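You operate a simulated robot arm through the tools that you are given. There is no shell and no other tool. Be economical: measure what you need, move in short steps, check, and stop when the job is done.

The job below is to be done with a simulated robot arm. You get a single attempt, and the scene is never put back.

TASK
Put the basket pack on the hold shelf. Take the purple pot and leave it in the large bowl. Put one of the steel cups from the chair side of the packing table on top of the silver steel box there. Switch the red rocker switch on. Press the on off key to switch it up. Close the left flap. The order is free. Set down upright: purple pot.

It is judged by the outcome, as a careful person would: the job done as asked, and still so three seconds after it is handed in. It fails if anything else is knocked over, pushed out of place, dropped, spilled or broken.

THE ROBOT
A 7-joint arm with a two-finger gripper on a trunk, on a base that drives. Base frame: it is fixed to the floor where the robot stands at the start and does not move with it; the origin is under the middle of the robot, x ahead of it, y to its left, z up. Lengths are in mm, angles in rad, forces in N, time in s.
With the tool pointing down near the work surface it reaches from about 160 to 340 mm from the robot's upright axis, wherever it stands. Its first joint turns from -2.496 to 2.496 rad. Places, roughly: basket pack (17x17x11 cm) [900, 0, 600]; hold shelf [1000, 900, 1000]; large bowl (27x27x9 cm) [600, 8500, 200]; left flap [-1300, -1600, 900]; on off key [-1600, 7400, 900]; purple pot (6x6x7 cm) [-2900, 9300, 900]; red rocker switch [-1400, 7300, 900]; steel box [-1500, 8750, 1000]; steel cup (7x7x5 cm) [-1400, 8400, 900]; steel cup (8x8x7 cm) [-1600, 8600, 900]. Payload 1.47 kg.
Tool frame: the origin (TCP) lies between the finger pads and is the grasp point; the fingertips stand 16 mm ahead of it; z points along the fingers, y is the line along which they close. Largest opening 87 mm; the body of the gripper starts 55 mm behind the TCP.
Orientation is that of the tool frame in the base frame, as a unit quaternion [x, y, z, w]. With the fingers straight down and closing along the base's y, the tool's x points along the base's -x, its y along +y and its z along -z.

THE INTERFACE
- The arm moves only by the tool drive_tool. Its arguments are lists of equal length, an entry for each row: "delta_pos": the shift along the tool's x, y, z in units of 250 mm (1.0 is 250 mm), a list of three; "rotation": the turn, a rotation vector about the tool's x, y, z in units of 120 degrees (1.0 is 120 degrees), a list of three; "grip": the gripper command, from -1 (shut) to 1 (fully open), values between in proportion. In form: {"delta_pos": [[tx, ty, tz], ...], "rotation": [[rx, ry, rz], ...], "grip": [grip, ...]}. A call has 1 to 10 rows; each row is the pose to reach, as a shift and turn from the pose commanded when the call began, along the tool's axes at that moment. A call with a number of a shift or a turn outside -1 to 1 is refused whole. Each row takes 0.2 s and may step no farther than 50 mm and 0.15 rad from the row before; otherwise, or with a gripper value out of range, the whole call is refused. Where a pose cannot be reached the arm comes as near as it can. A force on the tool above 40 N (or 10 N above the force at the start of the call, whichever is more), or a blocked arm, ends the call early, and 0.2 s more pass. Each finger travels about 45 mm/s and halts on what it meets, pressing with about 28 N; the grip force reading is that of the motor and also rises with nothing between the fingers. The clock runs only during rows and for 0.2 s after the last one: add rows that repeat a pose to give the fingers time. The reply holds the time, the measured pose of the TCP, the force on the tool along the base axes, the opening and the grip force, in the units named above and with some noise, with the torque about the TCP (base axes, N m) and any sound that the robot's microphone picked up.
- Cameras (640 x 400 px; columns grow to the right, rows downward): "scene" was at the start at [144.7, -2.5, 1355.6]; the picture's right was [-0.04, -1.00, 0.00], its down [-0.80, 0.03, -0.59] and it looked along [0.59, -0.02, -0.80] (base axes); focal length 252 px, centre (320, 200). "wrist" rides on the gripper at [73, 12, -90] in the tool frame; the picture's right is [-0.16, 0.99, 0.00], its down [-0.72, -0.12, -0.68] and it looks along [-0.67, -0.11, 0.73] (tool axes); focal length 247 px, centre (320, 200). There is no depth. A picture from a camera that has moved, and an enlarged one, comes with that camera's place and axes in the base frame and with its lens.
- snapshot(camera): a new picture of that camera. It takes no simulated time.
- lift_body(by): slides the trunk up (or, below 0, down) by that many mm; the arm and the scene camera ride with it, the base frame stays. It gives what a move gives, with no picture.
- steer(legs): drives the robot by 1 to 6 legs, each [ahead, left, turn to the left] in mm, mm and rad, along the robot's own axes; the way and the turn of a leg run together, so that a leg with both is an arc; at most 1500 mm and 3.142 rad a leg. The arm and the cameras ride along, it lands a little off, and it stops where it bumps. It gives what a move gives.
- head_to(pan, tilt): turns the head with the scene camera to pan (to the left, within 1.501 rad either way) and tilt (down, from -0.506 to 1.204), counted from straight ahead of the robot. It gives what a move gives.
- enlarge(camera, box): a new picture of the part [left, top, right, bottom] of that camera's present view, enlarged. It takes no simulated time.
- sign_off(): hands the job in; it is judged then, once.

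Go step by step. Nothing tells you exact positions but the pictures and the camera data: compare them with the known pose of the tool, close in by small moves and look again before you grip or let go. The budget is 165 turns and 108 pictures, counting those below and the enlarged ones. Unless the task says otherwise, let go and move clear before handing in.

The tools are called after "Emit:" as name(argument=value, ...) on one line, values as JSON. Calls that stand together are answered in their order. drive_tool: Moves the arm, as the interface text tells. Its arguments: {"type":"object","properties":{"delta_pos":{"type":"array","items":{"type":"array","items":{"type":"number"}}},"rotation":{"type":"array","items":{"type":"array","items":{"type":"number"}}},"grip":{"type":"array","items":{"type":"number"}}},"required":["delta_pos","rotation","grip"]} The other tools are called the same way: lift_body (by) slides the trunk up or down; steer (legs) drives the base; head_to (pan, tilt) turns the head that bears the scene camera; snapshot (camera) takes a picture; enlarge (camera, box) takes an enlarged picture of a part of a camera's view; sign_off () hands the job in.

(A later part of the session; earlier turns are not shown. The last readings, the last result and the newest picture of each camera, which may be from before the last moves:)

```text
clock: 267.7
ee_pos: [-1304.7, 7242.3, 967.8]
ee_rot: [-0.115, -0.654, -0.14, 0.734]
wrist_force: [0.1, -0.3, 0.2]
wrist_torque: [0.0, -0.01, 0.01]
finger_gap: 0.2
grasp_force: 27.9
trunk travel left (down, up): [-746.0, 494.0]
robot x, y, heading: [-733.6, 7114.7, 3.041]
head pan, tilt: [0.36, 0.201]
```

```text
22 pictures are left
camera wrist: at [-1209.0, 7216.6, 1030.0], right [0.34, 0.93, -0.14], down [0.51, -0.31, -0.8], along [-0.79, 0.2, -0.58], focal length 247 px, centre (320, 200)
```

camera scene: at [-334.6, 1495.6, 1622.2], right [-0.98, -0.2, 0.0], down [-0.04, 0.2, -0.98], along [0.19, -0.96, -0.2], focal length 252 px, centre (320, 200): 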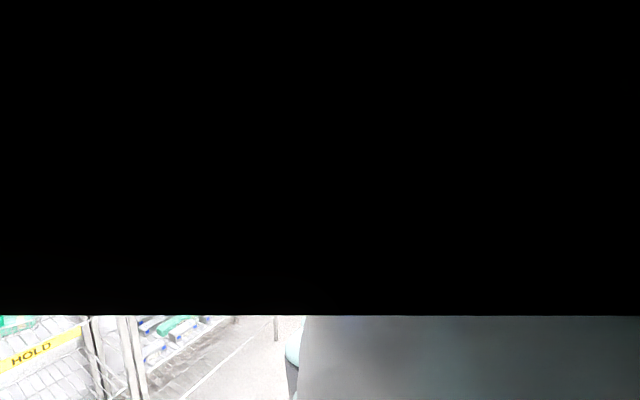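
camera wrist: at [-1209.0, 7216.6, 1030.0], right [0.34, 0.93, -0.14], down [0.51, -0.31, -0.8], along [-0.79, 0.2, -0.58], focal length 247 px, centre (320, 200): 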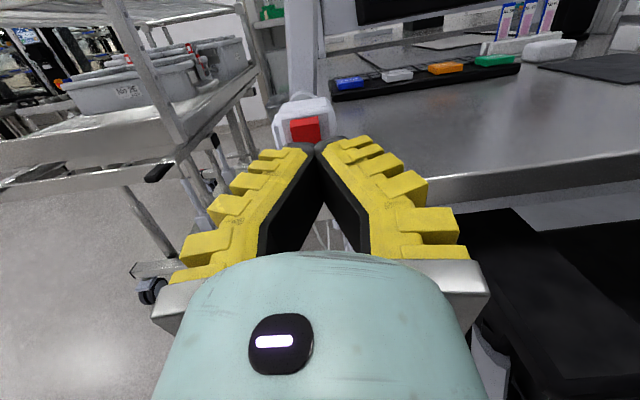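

Aligned within 10 mm. Pressing forward at the rocker's top.

Emit:
steer(legs=[[125, -19, 0]])

Emit:
steer(legs=[[-70, 15, 0]])

Emit:
snapshot(camera="wrist")

```text
clock: 268.9
ee_pos: [-1408.2, 7270.2, 970.2]
ee_rot: [-0.116, -0.649, -0.143, 0.738]
wrist_force: [13.2, -3.9, 1.5]
wrist_torque: [-0.12, -0.09, 0.16]
finger_gap: 0.0
grasp_force: 28.2
trunk travel left (down, up): [-746.0, 494.0]
robot x, y, heading: [-839.0, 7143.9, 3.042]
head pan, tilt: [0.36, 0.201]
stopped in leg 1: the force on the tool passed its limit at 92 N (the readings are from after the stop); the commanded pose is now the measured one
```

```text
clock: 269.9
ee_pos: [-1342.2, 7250.1, 972.7]
ee_rot: [-0.116, -0.648, -0.143, 0.739]
wrist_force: [0.5, -0.2, 0.3]
wrist_torque: [0.01, -0.02, 0.01]
finger_gap: 0.2
grasp_force: 27.9
trunk travel left (down, up): [-746.0, 494.0]
robot x, y, heading: [-769.2, 7123.5, 3.042]
head pan, tilt: [0.36, 0.201]
```

```text
21 pictures are left
camera wrist: at [-1246.4, 7223.4, 1031.9], right [0.34, 0.93, -0.14], down [0.5, -0.31, -0.81], along [-0.8, 0.2, -0.57], focal length 247 px, centre (320, 200)
```

wrist: 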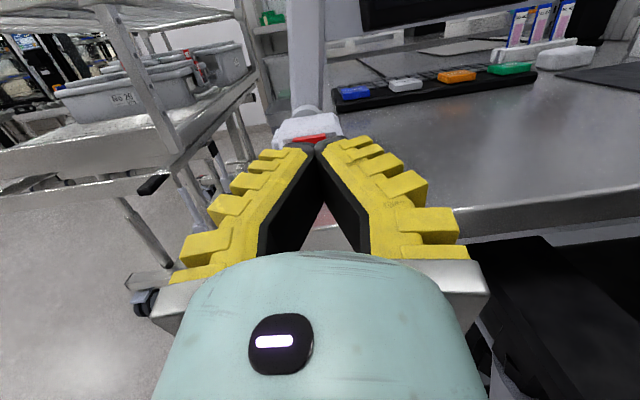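

No click was heard, so I'll compare with the earlier front view from the same spot.

Emit:
lift_body(by=-36)

Emit:
steer(legs=[[-10, 6, 0]])

Emit:
enlarge(camera="wrist", box=[240, 40, 400, 140])

```text
clock: 270.7
ee_pos: [-1342.0, 7251.0, 936.9]
ee_rot: [-0.116, -0.648, -0.143, 0.739]
wrist_force: [0.0, 0.4, -0.8]
wrist_torque: [0.01, -0.02, -0.01]
finger_gap: 0.0
grasp_force: 28.3
trunk travel left (down, up): [-710.0, 530.0]
robot x, y, heading: [-769.0, 7125.2, 3.04]
head pan, tilt: [0.36, 0.201]
```

```text
clock: 271.5
ee_pos: [-1334.8, 7242.6, 935.8]
ee_rot: [-0.116, -0.648, -0.143, 0.739]
wrist_force: [-0.7, -0.1, 0.0]
wrist_torque: [-0.01, 0.0, -0.01]
finger_gap: 0.0
grasp_force: 28.0
trunk travel left (down, up): [-710.0, 530.0]
robot x, y, heading: [-761.2, 7118.2, 3.037]
head pan, tilt: [0.36, 0.201]
```

```text
4.00 times, centred on (320, 90) of wrist
camera zoom: at [-1237.1, 7216.3, 995.9], right [0.34, 0.93, -0.14], down [0.5, -0.31, -0.81], along [-0.8, 0.2, -0.57], focal length 988 px, centre (320, 640)
```

zoom: 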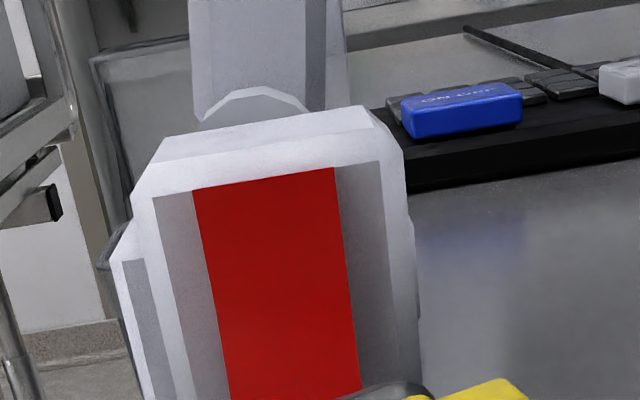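

The rocker has now clearly changed: its top is flush, where it stood out before, so it is on. Next the cups: back off, go around the chair, and set the arm for looking and grasping (37° down, gripper open).

Emit:
steer(legs=[[-560, 0, 0], [0, -1000, 0]])

Emit:
drive_tool(delta_pos=[[-0.104, 0, -0.007], [-0.206, 0, -0.027], [-0.304, 0, -0.061], [-0.398, 0, -0.106], [-0.484, 0, -0.163], [-0.545, 0, -0.215]], rotation=[[0, -0.062, 0], [0, -0.124, 0], [0, -0.186, 0], [0, -0.248, 0], [0, -0.31, 0], [0, -0.358, 0]], grip=[1, 1, 1, 1, 1, 1])

Emit:
lift_body(by=400)

Emit:
steer(legs=[[250, 0, 0]])

Emit:
snapshot(camera="wrist")

```text
clock: 279.2
ee_pos: [-659.3, 8165.1, 934.5]
ee_rot: [-0.137, -0.647, -0.16, 0.733]
wrist_force: [-1.1, -0.6, -0.1]
wrist_torque: [-0.01, -0.03, 0.04]
finger_gap: 0.2
grasp_force: 28.2
trunk travel left (down, up): [-710.0, 530.0]
robot x, y, heading: [-98.7, 8019.1, 2.987]
head pan, tilt: [0.36, 0.201]
stopped in leg 2: the robot was blocked; the commanded pose is now the measured one
```

```text
clock: 280.6
ee_pos: [-621.6, 8148.6, 788.6]
ee_rot: [0.185, 0.872, 0.097, -0.443]
wrist_force: [-0.4, 0.9, -0.7]
wrist_torque: [-0.01, -0.01, -0.01]
finger_gap: 86.8
grasp_force: 0.1
trunk travel left (down, up): [-710.0, 530.0]
robot x, y, heading: [-96.1, 8020.1, 2.987]
head pan, tilt: [0.36, 0.201]
```

```text
clock: 284.6
ee_pos: [-646.3, 8135.8, 1031.9]
ee_rot: [0.189, 0.867, 0.087, -0.452]
wrist_force: [0.4, -0.5, 0.2]
wrist_torque: [0.04, 0.01, -0.02]
finger_gap: 87.0
grasp_force: 0.0
trunk travel left (down, up): [-947.0, 293.0]
robot x, y, heading: [-99.2, 8018.7, 2.991]
head pan, tilt: [0.36, 0.201]
stopped: the arm was blocked; the commanded pose is now the measured one
```

```text
clock: 286.4
ee_pos: [-878.5, 8198.2, 1031.8]
ee_rot: [0.18, 0.87, 0.1, -0.447]
wrist_force: [-0.2, -0.7, -0.6]
wrist_torque: [0.0, 0.05, 0.01]
finger_gap: 86.8
grasp_force: 0.1
trunk travel left (down, up): [-947.0, 293.0]
robot x, y, heading: [-344.2, 8059.0, 2.995]
head pan, tilt: [0.36, 0.201]
```

```text
19 pictures are left
camera wrist: at [-845.9, 8194.7, 1141.6], right [0.48, 0.87, -0.12], down [0.85, -0.5, -0.2], along [-0.23, 0.0, -0.97], focal length 247 px, centre (320, 200)
```

wrist: 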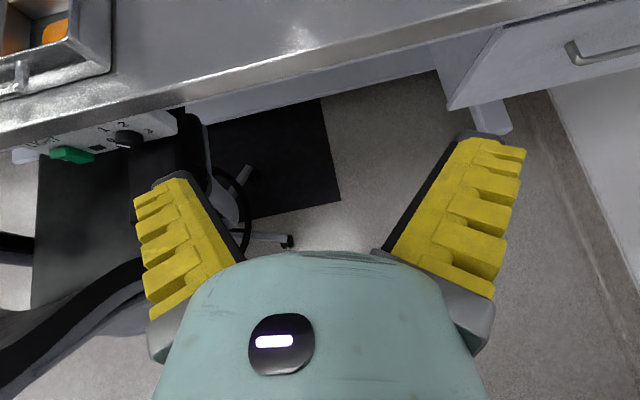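

I can see the table edge with the chair at the left, but no cups yet. I'll shift toward +y, away from the chair, pitch the camera up a little and come closer.

Emit:
steer(legs=[[0, -320, 0], [120, 0, 0]])

Emit:
drive_tool(delta_pos=[[0.1, 0, -0.007], [0.2, 0, -0.025], [0.28, 0, -0.05]], rotation=[[0, 0.06, 0], [0, 0.12, 0], [0, 0.17, 0]], grip=[1, 1, 1])

Emit:
lift_body(by=80)

Emit:
snapshot(camera="wrist")

```text
clock: 289.4
ee_pos: [-947.8, 8534.4, 1030.8]
ee_rot: [0.181, 0.87, 0.1, -0.448]
wrist_force: [-0.3, 0.1, 0.1]
wrist_torque: [0.02, 0.01, 0.01]
finger_gap: 86.4
grasp_force: 0.1
trunk travel left (down, up): [-947.0, 293.0]
robot x, y, heading: [-413.4, 8392.1, 2.992]
head pan, tilt: [0.36, 0.201]
```

```text
clock: 290.2
ee_pos: [-977.3, 8545.4, 1095.0]
ee_rot: [0.159, 0.777, 0.131, -0.595]
wrist_force: [0.1, 0.0, 0.6]
wrist_torque: [-0.01, -0.02, 0.01]
finger_gap: 87.1
grasp_force: 0.1
trunk travel left (down, up): [-947.0, 293.0]
robot x, y, heading: [-416.0, 8392.3, 2.993]
head pan, tilt: [0.36, 0.201]
```

```text
clock: 291.4
ee_pos: [-976.6, 8545.2, 1174.7]
ee_rot: [0.16, 0.777, 0.131, -0.595]
wrist_force: [0.5, -1.0, 0.4]
wrist_torque: [-0.02, 0.01, 0.0]
finger_gap: 87.1
grasp_force: 0.0
trunk travel left (down, up): [-1027.0, 213.0]
robot x, y, heading: [-415.6, 8391.1, 2.988]
head pan, tilt: [0.36, 0.201]
```

```text
18 pictures are left
camera wrist: at [-910.6, 8527.0, 1267.8], right [0.44, 0.89, -0.14], down [0.73, -0.44, -0.52], along [-0.53, 0.13, -0.84], focal length 247 px, centre (320, 200)
```

wrist: 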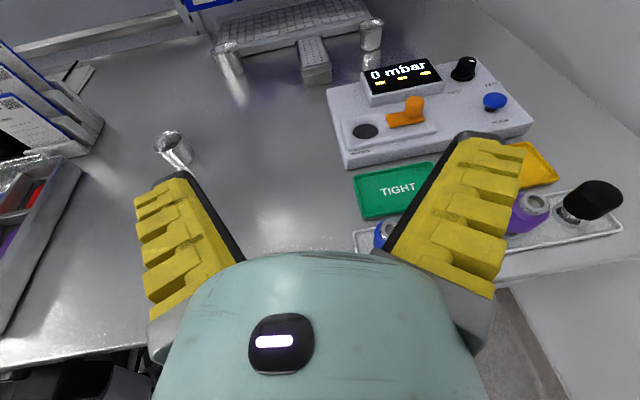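

Three cups are on the table; the nearest is at about (-1389,8368), and the perforated steel box at about (-1445,8728). I'll pitch to 35°, extend the arm, and turn so that I approach the near cup clear of the chair.

Emit:
drive_tool(delta_pos=[[-0.1, 0, -0.007], [-0.2, 0, -0.025], [-0.28, 0, -0.05]], rotation=[[0, -0.06, 0], [0, -0.12, 0], [0, -0.17, 0]], grip=[1, 1, 1])

Emit:
drive_tool(delta_pos=[[0.086, 0, 0.123], [0.172, 0, 0.246], [0.258, 0, 0.368], [0.344, 0, 0.491]], rotation=[[0, 0, 0], [0, 0, 0], [0, 0, 0], [0, 0, 0]], grip=[1, 1, 1, 1])

Emit:
steer(legs=[[0, 0, 0.3]])

```text
clock: 292.2
ee_pos: [-948.1, 8534.2, 1110.1]
ee_rot: [0.181, 0.87, 0.101, -0.447]
wrist_force: [-0.8, 0.7, 0.5]
wrist_torque: [0.0, -0.01, 0.04]
finger_gap: 87.1
grasp_force: 0.0
trunk travel left (down, up): [-1027.0, 213.0]
robot x, y, heading: [-417.3, 8395.7, 2.993]
head pan, tilt: [0.36, 0.201]
```

```text
clock: 293.2
ee_pos: [-1088.5, 8593.1, 1111.4]
ee_rot: [0.18, 0.87, 0.098, -0.449]
wrist_force: [-1.0, -3.4, 0.1]
wrist_torque: [0.14, -0.08, -0.28]
finger_gap: 87.0
grasp_force: 0.1
trunk travel left (down, up): [-1027.0, 213.0]
robot x, y, heading: [-416.9, 8392.8, 2.998]
head pan, tilt: [0.36, 0.201]
```

```text
clock: 294.5
ee_pos: [-1114.1, 8387.9, 1108.9]
ee_rot: [0.048, 0.887, 0.033, -0.457]
wrist_force: [-0.3, 0.0, 0.5]
wrist_torque: [0.0, -0.04, 0.01]
finger_gap: 87.1
grasp_force: 0.2
trunk travel left (down, up): [-1027.0, 213.0]
robot x, y, heading: [-417.7, 8391.3, -2.992]
head pan, tilt: [0.36, 0.201]
```

Emit:
steer(legs=[[169, 9, 0]])

Emit:
lift_body(by=-100)

Emit:
snapshot(camera="wrist")

```text
clock: 296.0
ee_pos: [-1279.0, 8355.1, 1108.8]
ee_rot: [0.05, 0.887, 0.034, -0.457]
wrist_force: [0.1, -0.8, 0.2]
wrist_torque: [-0.02, 0.02, 0.02]
finger_gap: 86.9
grasp_force: 0.1
trunk travel left (down, up): [-1027.0, 213.0]
robot x, y, heading: [-580.2, 8361.3, -2.991]
head pan, tilt: [0.36, 0.201]
```

```text
clock: 297.3
ee_pos: [-1279.3, 8355.4, 1009.4]
ee_rot: [0.049, 0.887, 0.033, -0.458]
wrist_force: [0.4, 0.2, -0.7]
wrist_torque: [0.02, -0.05, 0.02]
finger_gap: 86.9
grasp_force: 0.0
trunk travel left (down, up): [-927.0, 313.0]
robot x, y, heading: [-581.9, 8361.0, -2.993]
head pan, tilt: [0.36, 0.201]
```

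```text
17 pictures are left
camera wrist: at [-1247.5, 8360.9, 1119.9], right [0.21, 0.97, -0.12], down [0.95, -0.23, -0.2], along [-0.22, -0.07, -0.97], focal length 247 px, centre (320, 200)
```

wrist: 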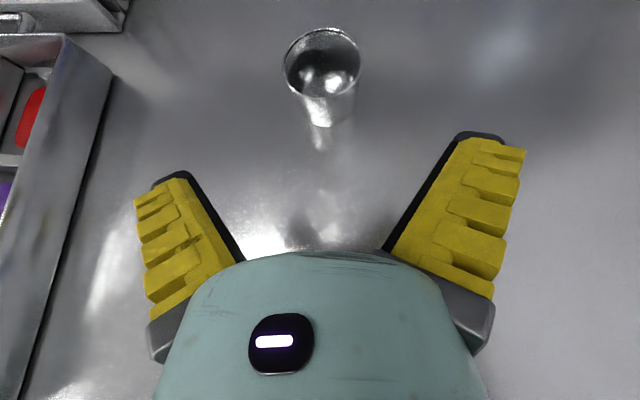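

The cup's rim is about (-1409,8375,936), centred in front of the open fingers. Lowering to z≈939, then probing gently further.

Emit:
lift_body(by=-70)

Emit:
steer(legs=[[121, -37, 0]])

Emit:
snapshot(camera="wrist")

```text
clock: 298.4
ee_pos: [-1279.6, 8354.0, 938.5]
ee_rot: [0.048, 0.887, 0.033, -0.458]
wrist_force: [0.8, -0.2, 0.5]
wrist_torque: [-0.01, -0.01, -0.03]
finger_gap: 87.0
grasp_force: 0.1
trunk travel left (down, up): [-857.0, 383.0]
robot x, y, heading: [-578.9, 8358.8, -2.993]
head pan, tilt: [0.36, 0.201]
```

```text
clock: 299.7
ee_pos: [-1402.8, 8373.6, 938.6]
ee_rot: [0.049, 0.887, 0.033, -0.457]
wrist_force: [0.9, 0.2, 0.5]
wrist_torque: [0.04, 0.04, -0.01]
finger_gap: 86.9
grasp_force: 0.0
trunk travel left (down, up): [-857.0, 383.0]
robot x, y, heading: [-703.2, 8380.9, -2.992]
head pan, tilt: [0.36, 0.201]
```

```text
16 pictures are left
camera wrist: at [-1371.0, 8379.8, 1049.7], right [0.21, 0.97, -0.12], down [0.95, -0.23, -0.2], along [-0.22, -0.07, -0.97], focal length 247 px, centre (320, 200)
```

wrist: 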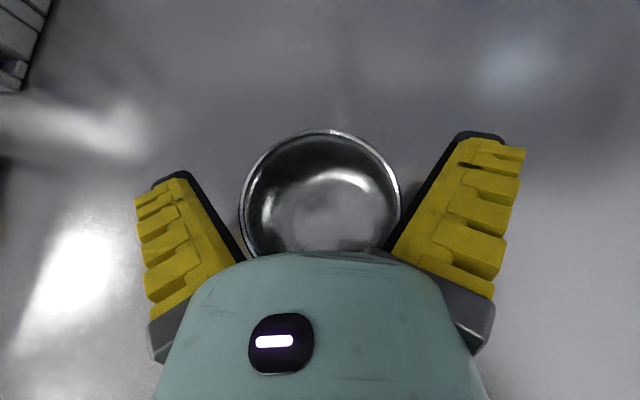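

The cup is nicely between the fingers. Easing down 14 mm and closing.

Emit:
drive_tool(delta_pos=[[-0.026, 0, 0.005], [-0.052, 0, 0.015], [-0.059, 0, 0.013], [-0.059, 0, 0.013], [-0.059, 0, 0.013], [-0.059, 0, 0.013]], rotation=[[0, 0, 0], [0, 0, 0], [0, 0, 0], [0, 0, 0], [0, 0, 0], [0, 0, 0]], grip=[1, 1, -0.2, -0.2, -0.2, -0.2])

Emit:
lift_body(by=60)

Emit:
snapshot(camera="wrist")

```text
clock: 300.7
ee_pos: [-1395.8, 8366.5, 926.4]
ee_rot: [0.05, 0.887, 0.029, -0.458]
wrist_force: [33.9, -5.0, 40.9]
wrist_torque: [-2.25, -0.68, 1.9]
finger_gap: 70.0
grasp_force: 27.2
out of reach, approached as far as the arm can: row 2
trunk travel left (down, up): [-857.0, 383.0]
robot x, y, heading: [-699.5, 8378.9, -2.993]
head pan, tilt: [0.36, 0.201]
stopped in row 5: the force on the tool passed its limit at 45 N (the readings are from after the stop); the commanded pose is now the measured one
```

```text
clock: 301.7
ee_pos: [-1397.0, 8371.8, 985.7]
ee_rot: [0.048, 0.887, 0.031, -0.458]
wrist_force: [0.2, 0.2, 0.1]
wrist_torque: [-0.01, -0.01, -0.02]
finger_gap: 58.4
grasp_force: 27.9
trunk travel left (down, up): [-917.0, 323.0]
robot x, y, heading: [-702.6, 8378.8, -2.989]
head pan, tilt: [0.36, 0.201]
```

```text
15 pictures are left
camera wrist: at [-1364.8, 8377.8, 1096.0], right [0.2, 0.97, -0.12], down [0.95, -0.22, -0.2], along [-0.22, -0.07, -0.97], focal length 247 px, centre (320, 200)
```

wrist: 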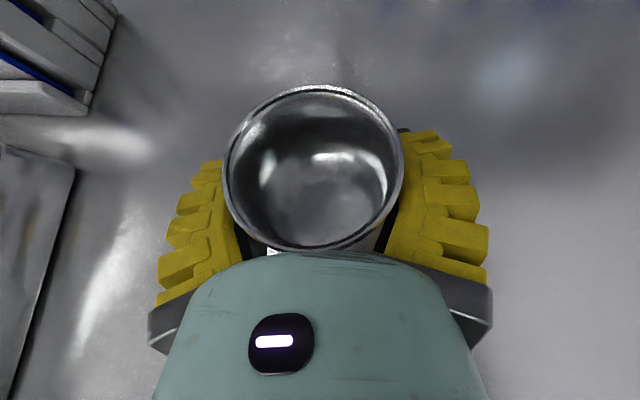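

The cup is held (gap 58 mm). The steel box is far back on the table, so I need near-maximum reach: I'll raise the arm relative to the trunk first, which helps its reach, while over free table.

Emit:
drive_tool(delta_pos=[[0.13, 0, -0.093], [0.26, 0, -0.186], [0.39, 0, -0.279], [0.52, 0, -0.372], [0.653, 0, -0.464]], rotation=[[0, 0, 0], [0, 0, 0], [0, 0, 0], [0, 0, 0], [0, 0, 0]], grip=[-0.2, -0.2, -0.2, -0.2, -0.2])

Emit:
drive_tool(delta_pos=[[0.046, 0, 0.065], [0.092, 0, 0.131], [0.138, 0, 0.196], [0.184, 0, 0.262]], rotation=[[0, 0, 0], [0, 0, 0], [0, 0, 0], [0, 0, 0]], grip=[-0.2, -0.2, -0.2, -0.2])

```text
clock: 302.9
ee_pos: [-1396.7, 8371.9, 986.0]
ee_rot: [0.049, 0.887, 0.03, -0.457]
wrist_force: [-0.2, 0.9, -0.6]
wrist_torque: [0.02, -0.01, -0.01]
finger_gap: 58.8
grasp_force: 28.4
out of reach, approached as far as the arm can: row 1, 2, 3, 4, 5
trunk travel left (down, up): [-917.0, 323.0]
robot x, y, heading: [-704.2, 8380.8, -2.994]
head pan, tilt: [0.36, 0.201]
```

```text
clock: 303.9
ee_pos: [-1426.9, 8372.7, 989.3]
ee_rot: [0.048, 0.888, 0.031, -0.457]
wrist_force: [0.3, -0.6, 0.2]
wrist_torque: [-0.01, -0.01, 0.0]
finger_gap: 58.8
grasp_force: 28.3
out of reach, approached as far as the arm can: row 1, 2, 3, 4
trunk travel left (down, up): [-917.0, 323.0]
robot x, y, heading: [-706.9, 8382.1, -2.991]
head pan, tilt: [0.36, 0.201]
```

The wrist limit stops it at this pitch. Levelling the tool to 20° should free reach; the cup can pivot flat when it touches down.

Emit:
drive_tool(delta_pos=[[0, 0, 0], [0, 0, 0]], rotation=[[0, 0.062, 0], [0, 0.124, 0]], grip=[-0.2, -0.2])

Emit:
drive_tool(delta_pos=[[0.041, 0, 0.113], [0.082, 0, 0.226], [0.123, 0, 0.338]], rotation=[[0, 0, 0], [0, 0, 0], [0, 0, 0]], grip=[-0.2, -0.2, -0.2])

```text
clock: 304.5
ee_pos: [-1371.5, 8407.6, 1013.9]
ee_rot: [0.044, 0.822, 0.038, -0.567]
wrist_force: [-0.3, -2.9, -1.6]
wrist_torque: [0.05, 0.03, -0.16]
finger_gap: 59.1
grasp_force: 28.1
out of reach, approached as far as the arm can: row 1, 2
trunk travel left (down, up): [-917.0, 323.0]
robot x, y, heading: [-705.1, 8380.1, -2.992]
head pan, tilt: [0.36, 0.201]
```

```text
clock: 305.3
ee_pos: [-1441.0, 8401.1, 1056.4]
ee_rot: [0.044, 0.822, 0.037, -0.566]
wrist_force: [1.2, 0.5, -1.7]
wrist_torque: [0.03, 0.13, 0.03]
finger_gap: 59.1
grasp_force: 28.7
out of reach, approached as far as the arm can: row 1, 2, 3
trunk travel left (down, up): [-917.0, 323.0]
robot x, y, heading: [-706.0, 8380.7, -2.991]
head pan, tilt: [0.36, 0.201]
```

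Reach is now 735 mm at z≈1056. I'll raise the trunk 70 mm, swing right toward the box, and look.

Emit:
lift_body(by=70)

Emit:
steer(legs=[[0, 0, -0.431]])

Emit:
snapshot(camera="wrist")

```text
clock: 306.4
ee_pos: [-1441.5, 8402.6, 1127.1]
ee_rot: [0.045, 0.821, 0.037, -0.569]
wrist_force: [-0.6, -0.6, -0.5]
wrist_torque: [-0.01, -0.03, -0.03]
finger_gap: 59.1
grasp_force: 28.3
trunk travel left (down, up): [-987.0, 253.0]
robot x, y, heading: [-701.8, 8380.3, -2.988]
head pan, tilt: [0.36, 0.201]
```

```text
clock: 308.0
ee_pos: [-1365.6, 8706.1, 1127.4]
ee_rot: [0.218, 0.792, 0.157, -0.548]
wrist_force: [0.0, 0.0, -0.3]
wrist_torque: [-0.03, -0.03, -0.05]
finger_gap: 59.0
grasp_force: 27.9
trunk travel left (down, up): [-987.0, 253.0]
robot x, y, heading: [-703.7, 8375.9, 2.863]
head pan, tilt: [0.36, 0.201]
```

```text
14 pictures are left
camera wrist: at [-1310.0, 8684.5, 1226.2], right [0.56, 0.82, -0.14], down [0.7, -0.56, -0.44], along [-0.44, 0.15, -0.89], focal length 247 px, centre (320, 200)
```

wrist: 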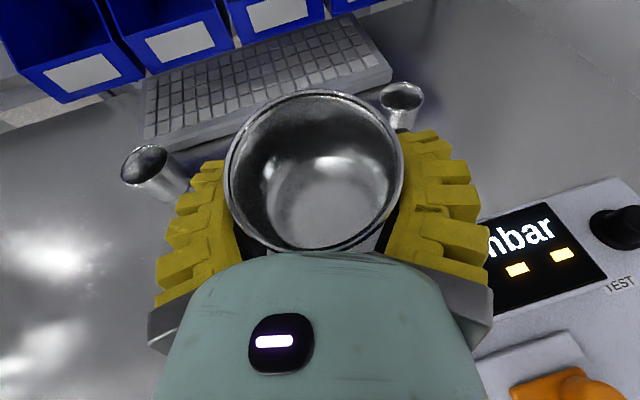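

The held cup hides the box. I'll swing 0.22 rad back to see it beside the cup and measure it.

Emit:
steer(legs=[[0, 0, 0.24]])

Emit:
snapshot(camera="wrist")

```text
clock: 309.3
ee_pos: [-1423.8, 8539.8, 1126.4]
ee_rot: [0.122, 0.813, 0.09, -0.562]
wrist_force: [0.0, -0.2, -0.8]
wrist_torque: [0.0, -0.02, -0.04]
finger_gap: 58.7
grasp_force: 27.7
trunk travel left (down, up): [-987.0, 253.0]
robot x, y, heading: [-702.9, 8379.4, 3.101]
head pan, tilt: [0.36, 0.201]
```

```text
13 pictures are left
camera wrist: at [-1365.6, 8531.7, 1226.2], right [0.35, 0.93, -0.14], down [0.82, -0.37, -0.44], along [-0.46, 0.04, -0.89], focal length 247 px, centre (320, 200)
```

wrist: 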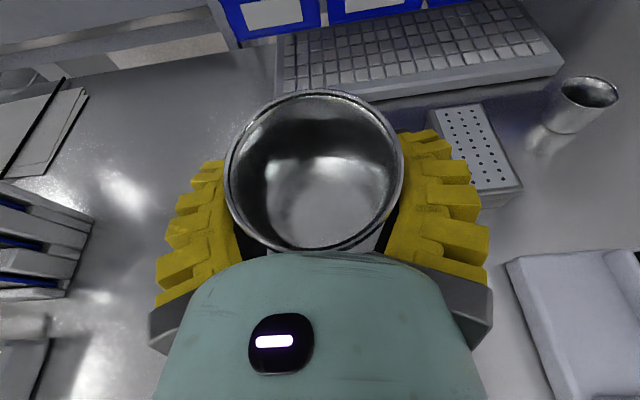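

The box top is now measured: centre (-1493,8750), z≈952, about 127×62 mm. I'd like more reach to keep the base clear of the table; trying up-and-forward with the arm here.

Emit:
drive_tool(delta_pos=[[0.1, 0, 0.048], [0.2, 0, 0.096], [0.308, 0, 0.144]], rotation=[[0, 0, 0], [0, 0, 0], [0, 0, 0]], grip=[-0.2, -0.2, -0.2])

```text
clock: 310.1
ee_pos: [-1482.5, 8555.9, 1187.5]
ee_rot: [0.121, 0.813, 0.089, -0.563]
wrist_force: [0.1, 0.3, -0.2]
wrist_torque: [-0.01, 0.0, -0.02]
finger_gap: 58.9
grasp_force: 28.4
trunk travel left (down, up): [-987.0, 253.0]
robot x, y, heading: [-703.7, 8383.5, 3.105]
head pan, tilt: [0.36, 0.201]
```

That worked fully (798 mm). Once more, the same way.

Emit:
drive_tool(delta_pos=[[0.1, 0, 0.042], [0.2, 0, 0.084], [0.3, 0, 0.125]], rotation=[[0, 0, 0], [0, 0, 0], [0, 0, 0]], grip=[-0.2, -0.2, -0.2])

```text
clock: 310.9
ee_pos: [-1536.6, 8573.1, 1246.1]
ee_rot: [0.122, 0.813, 0.091, -0.563]
wrist_force: [0.9, -0.5, -0.7]
wrist_torque: [0.02, 0.03, 0.05]
finger_gap: 58.8
grasp_force: 27.7
trunk travel left (down, up): [-987.0, 253.0]
robot x, y, heading: [-702.3, 8379.2, 3.102]
head pan, tilt: [0.36, 0.201]
```

Reach is now 856 mm, exactly the distance to the box. Turning -0.214 rad, then checking the position before lowering.

Emit:
steer(legs=[[0, 0, -0.214]])

Emit:
lift_body(by=-200)

```text
clock: 312.1
ee_pos: [-1474.5, 8745.3, 1245.3]
ee_rot: [0.208, 0.795, 0.15, -0.55]
wrist_force: [1.0, -0.7, -1.9]
wrist_torque: [0.0, 0.03, -0.01]
finger_gap: 58.9
grasp_force: 28.0
trunk travel left (down, up): [-987.0, 253.0]
robot x, y, heading: [-701.6, 8376.5, 2.887]
head pan, tilt: [0.36, 0.201]
```

```text
clock: 314.2
ee_pos: [-1474.8, 8745.3, 1046.1]
ee_rot: [0.208, 0.795, 0.15, -0.549]
wrist_force: [-0.4, 0.7, -1.3]
wrist_torque: [0.0, -0.02, -0.01]
finger_gap: 58.7
grasp_force: 27.7
trunk travel left (down, up): [-787.0, 453.0]
robot x, y, heading: [-703.9, 8378.0, 2.889]
head pan, tilt: [0.36, 0.201]
```

Emit:
snapshot(camera="wrist")

```text
12 pictures are left
camera wrist: at [-1419.3, 8725.9, 1145.3], right [0.54, 0.83, -0.14], down [0.72, -0.54, -0.44], along [-0.44, 0.14, -0.89], focal length 247 px, centre (320, 200)
```

wrist: 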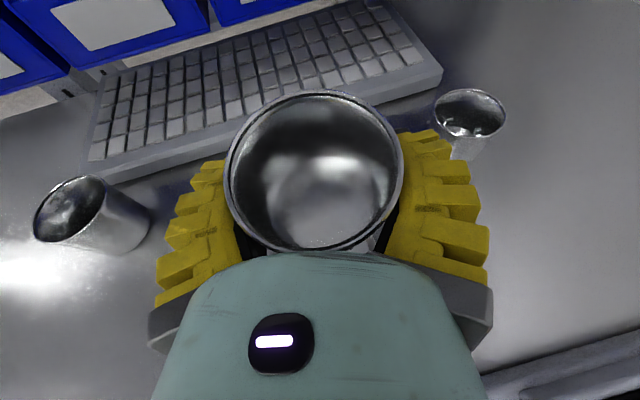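

Clear of the neighbouring cups. Lowering to just above the box, then by small steps.

Emit:
lift_body(by=-46)

Emit:
lift_body(by=-8)

Emit:
lift_body(by=-5)

```text
clock: 315.1
ee_pos: [-1475.1, 8746.8, 1000.4]
ee_rot: [0.208, 0.795, 0.15, -0.55]
wrist_force: [1.1, -0.6, -0.1]
wrist_torque: [-0.06, -0.01, 0.01]
finger_gap: 58.8
grasp_force: 27.8
trunk travel left (down, up): [-741.0, 499.0]
robot x, y, heading: [-710.0, 8379.3, 2.891]
head pan, tilt: [0.36, 0.201]
```

```text
clock: 315.7
ee_pos: [-1476.4, 8745.3, 991.9]
ee_rot: [0.208, 0.795, 0.15, -0.55]
wrist_force: [0.5, -0.9, -1.0]
wrist_torque: [0.01, -0.01, 0.0]
finger_gap: 59.0
grasp_force: 28.0
trunk travel left (down, up): [-733.0, 507.0]
robot x, y, heading: [-703.1, 8377.1, 2.884]
head pan, tilt: [0.36, 0.201]
```

```text
clock: 316.2
ee_pos: [-1474.8, 8745.1, 988.1]
ee_rot: [0.208, 0.795, 0.15, -0.55]
wrist_force: [-1.2, 0.5, -1.4]
wrist_torque: [0.03, -0.01, 0.0]
finger_gap: 58.8
grasp_force: 28.1
trunk travel left (down, up): [-728.0, 512.0]
robot x, y, heading: [-705.6, 8379.3, 2.891]
head pan, tilt: [0.36, 0.201]
```

Emit:
lift_body(by=-5)

Emit:
lift_body(by=-4)

Emit:
lift_body(by=-4)

```text
clock: 316.8
ee_pos: [-1475.3, 8745.7, 982.5]
ee_rot: [0.208, 0.795, 0.15, -0.55]
wrist_force: [-0.5, 0.0, 2.7]
wrist_torque: [0.0, -0.02, 0.02]
finger_gap: 58.8
grasp_force: 28.4
trunk travel left (down, up): [-723.0, 517.0]
robot x, y, heading: [-703.5, 8379.4, 2.886]
head pan, tilt: [0.36, 0.201]
```

```text
clock: 317.3
ee_pos: [-1477.5, 8747.6, 983.0]
ee_rot: [0.208, 0.793, 0.151, -0.552]
wrist_force: [1.4, -0.7, 14.6]
wrist_torque: [-0.21, -0.35, 0.02]
finger_gap: 59.2
grasp_force: 27.2
trunk travel left (down, up): [-719.0, 521.0]
robot x, y, heading: [-702.7, 8379.3, 2.889]
head pan, tilt: [0.36, 0.201]
```

```text
clock: 317.8
ee_pos: [-1479.2, 8748.2, 979.7]
ee_rot: [0.208, 0.793, 0.151, -0.553]
wrist_force: [-0.7, 0.7, 17.6]
wrist_torque: [-0.3, -0.27, 0.03]
finger_gap: 58.9
grasp_force: 27.9
trunk travel left (down, up): [-715.0, 525.0]
robot x, y, heading: [-705.4, 8383.7, 2.892]
head pan, tilt: [0.36, 0.201]
```

Contact is at about TCP z 982, with 18 N now. One more small press so the cup levels, then open.

Emit:
lift_body(by=-3)

Emit:
drive_tool(delta_pos=[[0, 0, 0], [0, 0, 0], [0, 0, 0], [0, 0, 0], [0, 0, 0], [0, 0, 0]], rotation=[[0, 0, 0], [0, 0, 0], [0, 0, 0], [0, 0, 0], [0, 0, 0], [0, 0, 0]], grip=[0.4, 0.5, 0.7, 1, 1, 1])

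Emit:
snapshot(camera="wrist")

```text
clock: 318.5
ee_pos: [-1477.7, 8748.0, 978.0]
ee_rot: [0.209, 0.79, 0.151, -0.557]
wrist_force: [1.4, -1.5, 10.1]
wrist_torque: [-0.31, 0.08, 0.05]
finger_gap: 58.3
grasp_force: 27.9
trunk travel left (down, up): [-713.0, 527.0]
robot x, y, heading: [-705.1, 8376.3, 2.89]
head pan, tilt: [0.36, 0.201]
stopped: the force on the tool passed its limit at 41 N (the readings are from after the stop); the commanded pose is now the measured one
```

```text
clock: 319.9
ee_pos: [-1475.3, 8746.1, 974.2]
ee_rot: [0.209, 0.793, 0.151, -0.553]
wrist_force: [0.0, -0.4, -0.7]
wrist_torque: [-0.01, -0.01, 0.01]
finger_gap: 86.9
grasp_force: 0.1
trunk travel left (down, up): [-713.0, 527.0]
robot x, y, heading: [-703.1, 8382.1, 2.888]
head pan, tilt: [0.36, 0.201]
```

```text
11 pictures are left
camera wrist: at [-1419.5, 8726.4, 1073.1], right [0.54, 0.83, -0.14], down [0.71, -0.54, -0.45], along [-0.45, 0.14, -0.88], focal length 247 px, centre (320, 200)
```

wrist: 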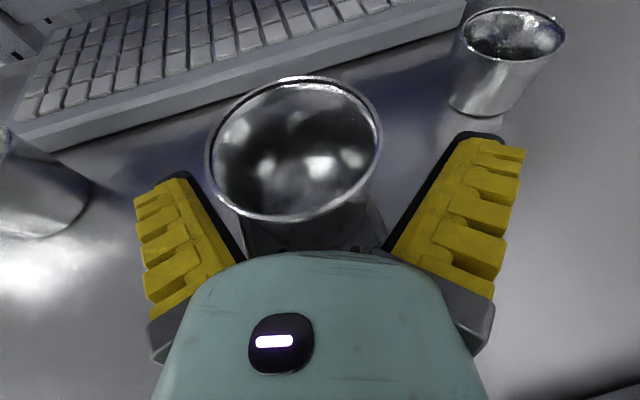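

The cup stands upright on the box. Lifting straight up clear of it and checking.

Emit:
lift_body(by=150)

Emit:
snapshot(camera="wrist")

```text
clock: 321.7
ee_pos: [-1475.1, 8746.9, 1124.9]
ee_rot: [0.208, 0.793, 0.15, -0.553]
wrist_force: [0.8, -0.5, 0.2]
wrist_torque: [-0.04, -0.01, -0.02]
finger_gap: 87.0
grasp_force: 0.0
trunk travel left (down, up): [-863.0, 377.0]
robot x, y, heading: [-706.0, 8379.3, 2.887]
head pan, tilt: [0.36, 0.201]
```

```text
10 pictures are left
camera wrist: at [-1419.4, 8726.5, 1223.1], right [0.54, 0.83, -0.14], down [0.71, -0.54, -0.45], along [-0.45, 0.14, -0.88], focal length 247 px, centre (320, 200)
```

wrist: 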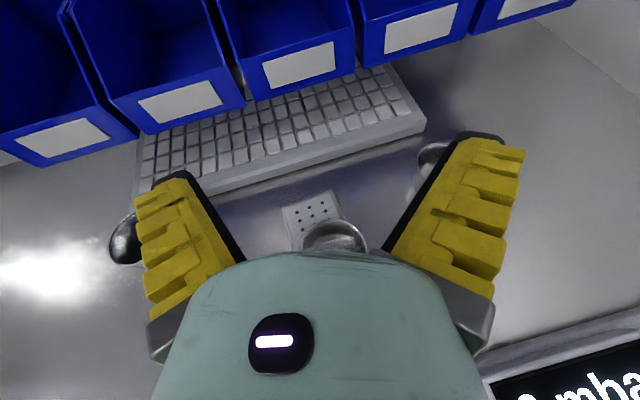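

The cup is placed. Next the purple pot beyond the packing table. I raise, retract the arm, back out, and drive round by the south.

Emit:
lift_body(by=150)

Emit:
drive_tool(delta_pos=[[-0.1, 0, -0.045], [-0.2, 0, -0.09], [-0.3, 0, -0.135], [-0.4, 0, -0.18], [-0.5, 0, -0.225], [-0.6, 0, -0.27]], rotation=[[0, 0, 0], [0, 0, 0], [0, 0, 0], [0, 0, 0], [0, 0, 0], [0, 0, 0]], grip=[1, 1, 1, 1, 1, 1])

Emit:
steer(legs=[[-300, 0, 0], [-213, 358, 0], [-324, 846, 0], [0, 0, 0.996], [885, 0, 0], [885, 0, 0]])

```text
clock: 323.4
ee_pos: [-1475.9, 8747.3, 1274.8]
ee_rot: [0.209, 0.793, 0.151, -0.552]
wrist_force: [0.1, 0.0, -0.6]
wrist_torque: [0.03, -0.01, 0.0]
finger_gap: 86.9
grasp_force: 0.1
trunk travel left (down, up): [-1013.0, 227.0]
robot x, y, heading: [-704.3, 8379.7, 2.888]
head pan, tilt: [0.36, 0.201]
```

```text
clock: 324.8
ee_pos: [-1375.5, 8691.0, 1157.2]
ee_rot: [0.209, 0.792, 0.151, -0.554]
wrist_force: [-1.2, -0.1, -0.1]
wrist_torque: [-0.01, -0.04, 0.0]
finger_gap: 87.2
grasp_force: 0.0
out of reach, approached as far as the arm can: row 4
trunk travel left (down, up): [-1013.0, 227.0]
robot x, y, heading: [-703.4, 8375.9, 2.89]
head pan, tilt: [0.36, 0.201]
```

```text
clock: 344.5
ee_pos: [-2083.7, 5384.9, 1157.4]
ee_rot: [-0.205, 0.794, -0.138, -0.556]
wrist_force: [-0.3, 0.7, -0.1]
wrist_torque: [0.02, -0.01, -0.03]
finger_gap: 87.2
grasp_force: 0.0
trunk travel left (down, up): [-1013.0, 227.0]
robot x, y, heading: [-1470.3, 5795.8, -2.373]
head pan, tilt: [0.36, 0.201]
```

Pitching the camera up and turning toward the pot's direction for an overview.

Emit:
drive_tool(delta_pos=[[0.116, 0, -0.008], [0.229, 0, -0.034], [0.337, 0, -0.074], [0.438, 0, -0.131], [0.48, 0, -0.16]], rotation=[[0, 0.069, 0], [0, 0.138, 0], [0, 0.207, 0], [0, 0.276, 0], [0, 0.305, 0]], grip=[1, 1, 1, 1, 1])

Emit:
steer(legs=[[0, 0, -0.76], [1300, 0, 0], [0, 0, -1.1]])

Emit:
snapshot(camera="wrist")

```text
clock: 345.7
ee_pos: [-2080.2, 5398.1, 1302.6]
ee_rot: [0.152, -0.578, 0.198, 0.777]
wrist_force: [-0.4, -0.1, 0.0]
wrist_torque: [-0.01, -0.01, 0.01]
finger_gap: 86.8
grasp_force: 0.0
out of reach, approached as far as the arm can: row 1, 2, 3, 4, 5
trunk travel left (down, up): [-1013.0, 227.0]
robot x, y, heading: [-1467.3, 5788.5, -2.372]
head pan, tilt: [0.36, 0.201]
```

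```text
clock: 357.0
ee_pos: [-2963.3, 6493.8, 1300.6]
ee_rot: [-0.376, -0.465, -0.51, 0.619]
wrist_force: [0.0, 0.7, -0.2]
wrist_torque: [-0.02, 0.05, 0.02]
finger_gap: 87.4
grasp_force: 0.2
trunk travel left (down, up): [-1013.0, 227.0]
robot x, y, heading: [-2769.0, 5788.7, 2.035]
head pan, tilt: [0.36, 0.201]
```

```text
9 pictures are left
camera wrist: at [-2930.2, 6390.2, 1344.8], right [0.96, 0.24, -0.14], down [-0.02, -0.46, -0.89], along [-0.28, 0.86, -0.44], focal length 247 px, centre (320, 200)
```

wrist: 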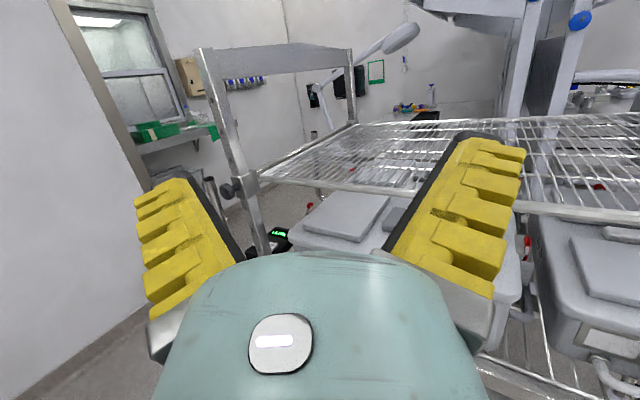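

The cart blocks the direct way; coloured items incl. purple stand on a table behind it, as expected. I'll go round the cart's left end.

Emit:
steer(legs=[[0, 827, 0], [986, 0, 0], [0, 0, -0.465], [1300, 0, 0]])

Emit:
steer(legs=[[0, 0, -0.4]])

Emit:
snapshot(camera="wrist")

```text
clock: 373.7
ee_pos: [-3805.6, 8332.2, 1301.2]
ee_rot: [0.473, 0.367, 0.637, -0.485]
wrist_force: [0.0, -0.4, -0.9]
wrist_torque: [-0.01, 0.03, -0.05]
finger_gap: 87.1
grasp_force: 0.0
trunk travel left (down, up): [-1013.0, 227.0]
robot x, y, heading: [-3947.0, 7618.4, 1.575]
head pan, tilt: [0.36, 0.201]
```

```text
clock: 375.3
ee_pos: [-3539.4, 8220.6, 1301.2]
ee_rot: [0.536, 0.265, 0.721, -0.349]
wrist_force: [0.3, -0.2, -0.5]
wrist_torque: [-0.05, 0.03, 0.0]
finger_gap: 87.1
grasp_force: 0.1
trunk travel left (down, up): [-1013.0, 227.0]
robot x, y, heading: [-3947.5, 7615.5, 1.177]
head pan, tilt: [0.36, 0.201]
```

```text
8 pictures are left
camera wrist: at [-3595.6, 8129.7, 1344.8], right [0.81, -0.57, -0.14], down [-0.36, -0.29, -0.89], along [0.47, 0.77, -0.44], focal length 247 px, centre (320, 200)
```

wrist: 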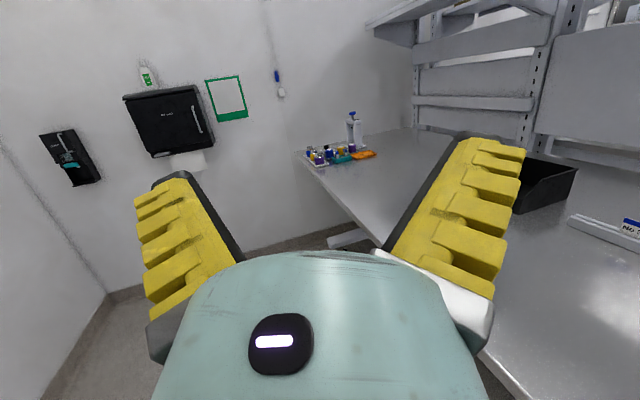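

The pots stand in a rack at the far corner of this back table, around (-2790,9317). Driving closer along the aisle and pitching the camera down.

Emit:
steer(legs=[[950, 85, 0], [0, 0, -0.2]])

Emit:
drive_tool(delta_pos=[[-0.116, 0, -0.008], [-0.229, 0, -0.034], [-0.337, 0, -0.074], [-0.438, 0, -0.131], [-0.48, 0, -0.16]], rotation=[[0, -0.069, 0], [0, -0.138, 0], [0, -0.207, 0], [0, -0.276, 0], [0, -0.305, 0]], grip=[1, 1, 1, 1, 1])

Emit:
snapshot(camera="wrist")

```text
clock: 380.9
ee_pos: [-3143.1, 9024.3, 1301.9]
ee_rot: [0.56, 0.21, 0.752, -0.275]
wrist_force: [-0.7, 0.3, -0.3]
wrist_torque: [0.0, 0.01, -0.04]
finger_gap: 87.0
grasp_force: 0.0
trunk travel left (down, up): [-1013.0, 227.0]
robot x, y, heading: [-3660.0, 8517.0, 0.973]
head pan, tilt: [0.36, 0.201]
```

```text
clock: 382.1
ee_pos: [-3145.7, 9021.3, 1175.0]
ee_rot: [0.768, 0.285, 0.539, -0.195]
wrist_force: [0.2, -0.1, 0.2]
wrist_torque: [0.04, 0.02, -0.01]
finger_gap: 87.4
grasp_force: 0.0
trunk travel left (down, up): [-1013.0, 227.0]
robot x, y, heading: [-3659.6, 8514.1, 0.973]
head pan, tilt: [0.36, 0.201]
```

```text
7 pictures are left
camera wrist: at [-3183.5, 8974.8, 1273.4], right [0.6, -0.79, -0.14], down [-0.75, -0.49, -0.45], along [0.28, 0.37, -0.88], focal length 247 px, centre (320, 200)
```

wrist: 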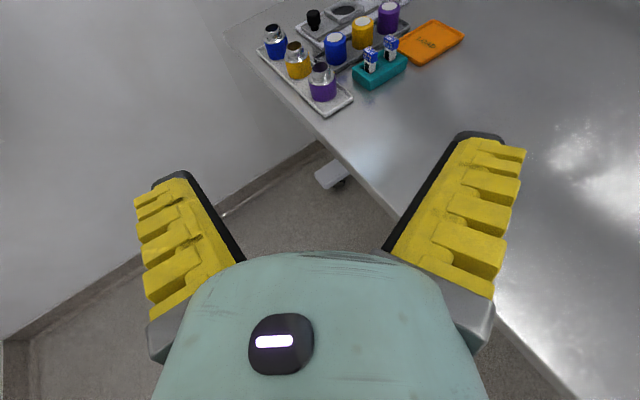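

The purple pot of the task is the front one, at about (-2876,9263), with roomy gaps to its neighbours. Advancing 240 mm along the tool's heading and lowering for a closer look.

Emit:
steer(legs=[[234, -54, 0]])

Emit:
lift_body(by=-190)

Emit:
snapshot(camera="wrist")

```text
clock: 383.9
ee_pos: [-2968.6, 9185.1, 1174.6]
ee_rot: [0.769, 0.284, 0.539, -0.193]
wrist_force: [-0.5, 1.0, -0.1]
wrist_torque: [-0.01, 0.01, 0.0]
finger_gap: 86.9
grasp_force: 0.0
trunk travel left (down, up): [-1013.0, 227.0]
robot x, y, heading: [-3483.1, 8678.4, 0.974]
head pan, tilt: [0.36, 0.201]
```

```text
clock: 386.0
ee_pos: [-2967.7, 9183.5, 984.2]
ee_rot: [0.769, 0.286, 0.538, -0.195]
wrist_force: [-0.6, 0.4, 0.0]
wrist_torque: [-0.02, 0.02, 0.0]
finger_gap: 87.0
grasp_force: 0.0
trunk travel left (down, up): [-823.0, 417.0]
robot x, y, heading: [-3485.7, 8680.2, 0.972]
head pan, tilt: [0.36, 0.201]
```

```text
6 pictures are left
camera wrist: at [-3005.1, 9138.0, 1083.2], right [0.6, -0.79, -0.14], down [-0.75, -0.49, -0.45], along [0.28, 0.37, -0.88], focal length 247 px, centre (320, 200)
```

wrist: 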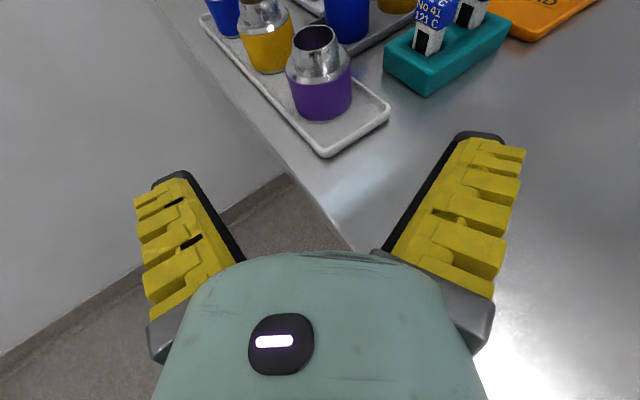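

The pot's purple body is centred near (-2857,9278), about z 900–935, straight ahead 145 mm. Lowering to z≈932 and advancing.

Emit:
lift_body(by=-52)

Emit:
steer(legs=[[135, -37, 0]])

Emit:
snapshot(camera="wrist")

```text
clock: 386.9
ee_pos: [-2967.2, 9184.6, 933.8]
ee_rot: [0.769, 0.285, 0.538, -0.195]
wrist_force: [0.0, 0.5, -0.3]
wrist_torque: [0.02, -0.01, -0.01]
finger_gap: 87.0
grasp_force: 0.1
trunk travel left (down, up): [-771.0, 469.0]
robot x, y, heading: [-3484.9, 8679.4, 0.973]
head pan, tilt: [0.36, 0.201]
```

```text
clock: 388.1
ee_pos: [-2912.6, 9259.1, 926.3]
ee_rot: [0.771, 0.287, 0.529, -0.208]
wrist_force: [-25.7, -6.7, 12.2]
wrist_torque: [-0.47, 0.06, -2.52]
finger_gap: 87.3
grasp_force: 0.2
trunk travel left (down, up): [-771.0, 469.0]
robot x, y, heading: [-3408.9, 8744.9, 0.978]
head pan, tilt: [0.36, 0.201]
stopped in leg 1: the force on the tool passed its limit at 257 N (the readings are from after the stop); the commanded pose is now the measured one
```

```text
5 pictures are left
camera wrist: at [-2946.4, 9210.4, 1024.9], right [0.61, -0.77, -0.17], down [-0.75, -0.5, -0.43], along [0.25, 0.39, -0.89], focal length 247 px, centre (320, 200)
```

wrist: 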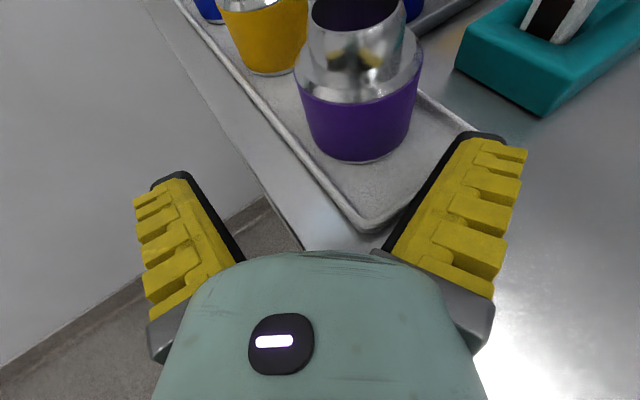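

The right fingertip caught the tray's rim: it is higher than I thought. Backing off 20 mm, raising 16 mm, shifting 20 mm right, then looking at the forces.

Emit:
steer(legs=[[-25, 5, 0]])

Emit:
lift_body(by=18)

Emit:
steer(legs=[[-5, -20, 0]])

```text
clock: 388.9
ee_pos: [-2923.5, 9238.2, 928.6]
ee_rot: [0.77, 0.289, 0.53, -0.205]
wrist_force: [-0.1, -0.2, -0.7]
wrist_torque: [0.01, 0.0, -0.03]
finger_gap: 87.0
grasp_force: 0.1
trunk travel left (down, up): [-771.0, 469.0]
robot x, y, heading: [-3424.6, 8722.3, 0.975]
head pan, tilt: [0.36, 0.201]
```

```text
clock: 389.6
ee_pos: [-2923.3, 9239.4, 946.3]
ee_rot: [0.77, 0.289, 0.531, -0.206]
wrist_force: [0.9, -0.5, -0.2]
wrist_torque: [0.01, 0.0, 0.02]
finger_gap: 87.0
grasp_force: 0.1
trunk travel left (down, up): [-789.0, 451.0]
robot x, y, heading: [-3425.7, 8725.7, 0.976]
head pan, tilt: [0.36, 0.201]
```

```text
clock: 390.4
ee_pos: [-2909.9, 9225.0, 946.8]
ee_rot: [0.77, 0.289, 0.531, -0.205]
wrist_force: [-0.7, -0.2, -0.7]
wrist_torque: [-0.03, -0.02, 0.03]
finger_gap: 86.9
grasp_force: 0.1
trunk travel left (down, up): [-789.0, 451.0]
robot x, y, heading: [-3414.5, 8710.4, 0.977]
head pan, tilt: [0.36, 0.201]
```

Emit:
steer(legs=[[54, -9, 0]])

Emit:
snapshot(camera="wrist")

```text
clock: 391.3
ee_pos: [-2872.1, 9264.0, 947.0]
ee_rot: [0.77, 0.288, 0.531, -0.204]
wrist_force: [-0.4, -0.1, 1.4]
wrist_torque: [-0.02, 0.02, 0.0]
finger_gap: 87.0
grasp_force: 0.1
trunk travel left (down, up): [-789.0, 451.0]
robot x, y, heading: [-3376.3, 8748.6, 0.976]
head pan, tilt: [0.36, 0.201]
```

```text
4 pictures are left
camera wrist: at [-2907.6, 9215.4, 1045.4], right [0.61, -0.78, -0.16], down [-0.75, -0.5, -0.44], along [0.26, 0.39, -0.89], focal length 247 px, centre (320, 200)
```

wrist: 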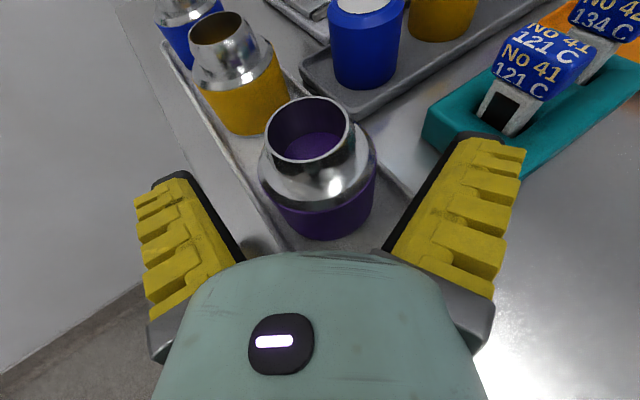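

The pot is between the fingers; the purple body's top edge is at about z 941. Lowering 8 mm and closing.

Emit:
lift_body(by=-8)

Emit:
steer(legs=[[6, -1, 0]])

Emit:
drive_tool(delta_pos=[[0, 0, 0], [0, 0, 0], [0, 0, 0], [0, 0, 0], [0, 0, 0]], rotation=[[0, 0, 0], [0, 0, 0], [0, 0, 0], [0, 0, 0], [0, 0, 0]], grip=[-0.2, -0.2, -0.2, -0.2, -0.2])

Emit:
lift_body(by=15)

```text
clock: 391.9
ee_pos: [-2871.5, 9264.2, 939.9]
ee_rot: [0.769, 0.289, 0.532, -0.206]
wrist_force: [-2.9, -2.2, 6.1]
wrist_torque: [-0.48, 0.39, -0.04]
finger_gap: 87.1
grasp_force: 0.1
trunk travel left (down, up): [-781.0, 459.0]
robot x, y, heading: [-3375.6, 8748.3, 0.978]
head pan, tilt: [0.36, 0.201]
```

```text
clock: 392.6
ee_pos: [-2868.6, 9267.8, 939.3]
ee_rot: [0.77, 0.288, 0.532, -0.205]
wrist_force: [1.4, 2.0, 4.9]
wrist_torque: [-0.21, 0.2, 0.04]
finger_gap: 87.2
grasp_force: 0.1
trunk travel left (down, up): [-781.0, 459.0]
robot x, y, heading: [-3370.9, 8756.0, 0.976]
head pan, tilt: [0.36, 0.201]
```

```text
clock: 393.8
ee_pos: [-2864.8, 9265.1, 941.9]
ee_rot: [0.768, 0.288, 0.535, -0.203]
wrist_force: [-2.0, -21.5, 23.1]
wrist_torque: [-1.05, -0.62, -0.56]
finger_gap: 55.8
grasp_force: 17.3
trunk travel left (down, up): [-781.0, 459.0]
robot x, y, heading: [-3375.8, 8754.0, 0.976]
head pan, tilt: [0.36, 0.201]
```

```text
clock: 394.4
ee_pos: [-2870.1, 9269.6, 951.8]
ee_rot: [0.771, 0.29, 0.529, -0.207]
wrist_force: [-0.3, 0.1, -2.3]
wrist_torque: [0.0, -0.05, 0.01]
finger_gap: 50.1
grasp_force: 28.3
trunk travel left (down, up): [-796.0, 444.0]
robot x, y, heading: [-3374.6, 8752.1, 0.979]
head pan, tilt: [0.36, 0.201]
```

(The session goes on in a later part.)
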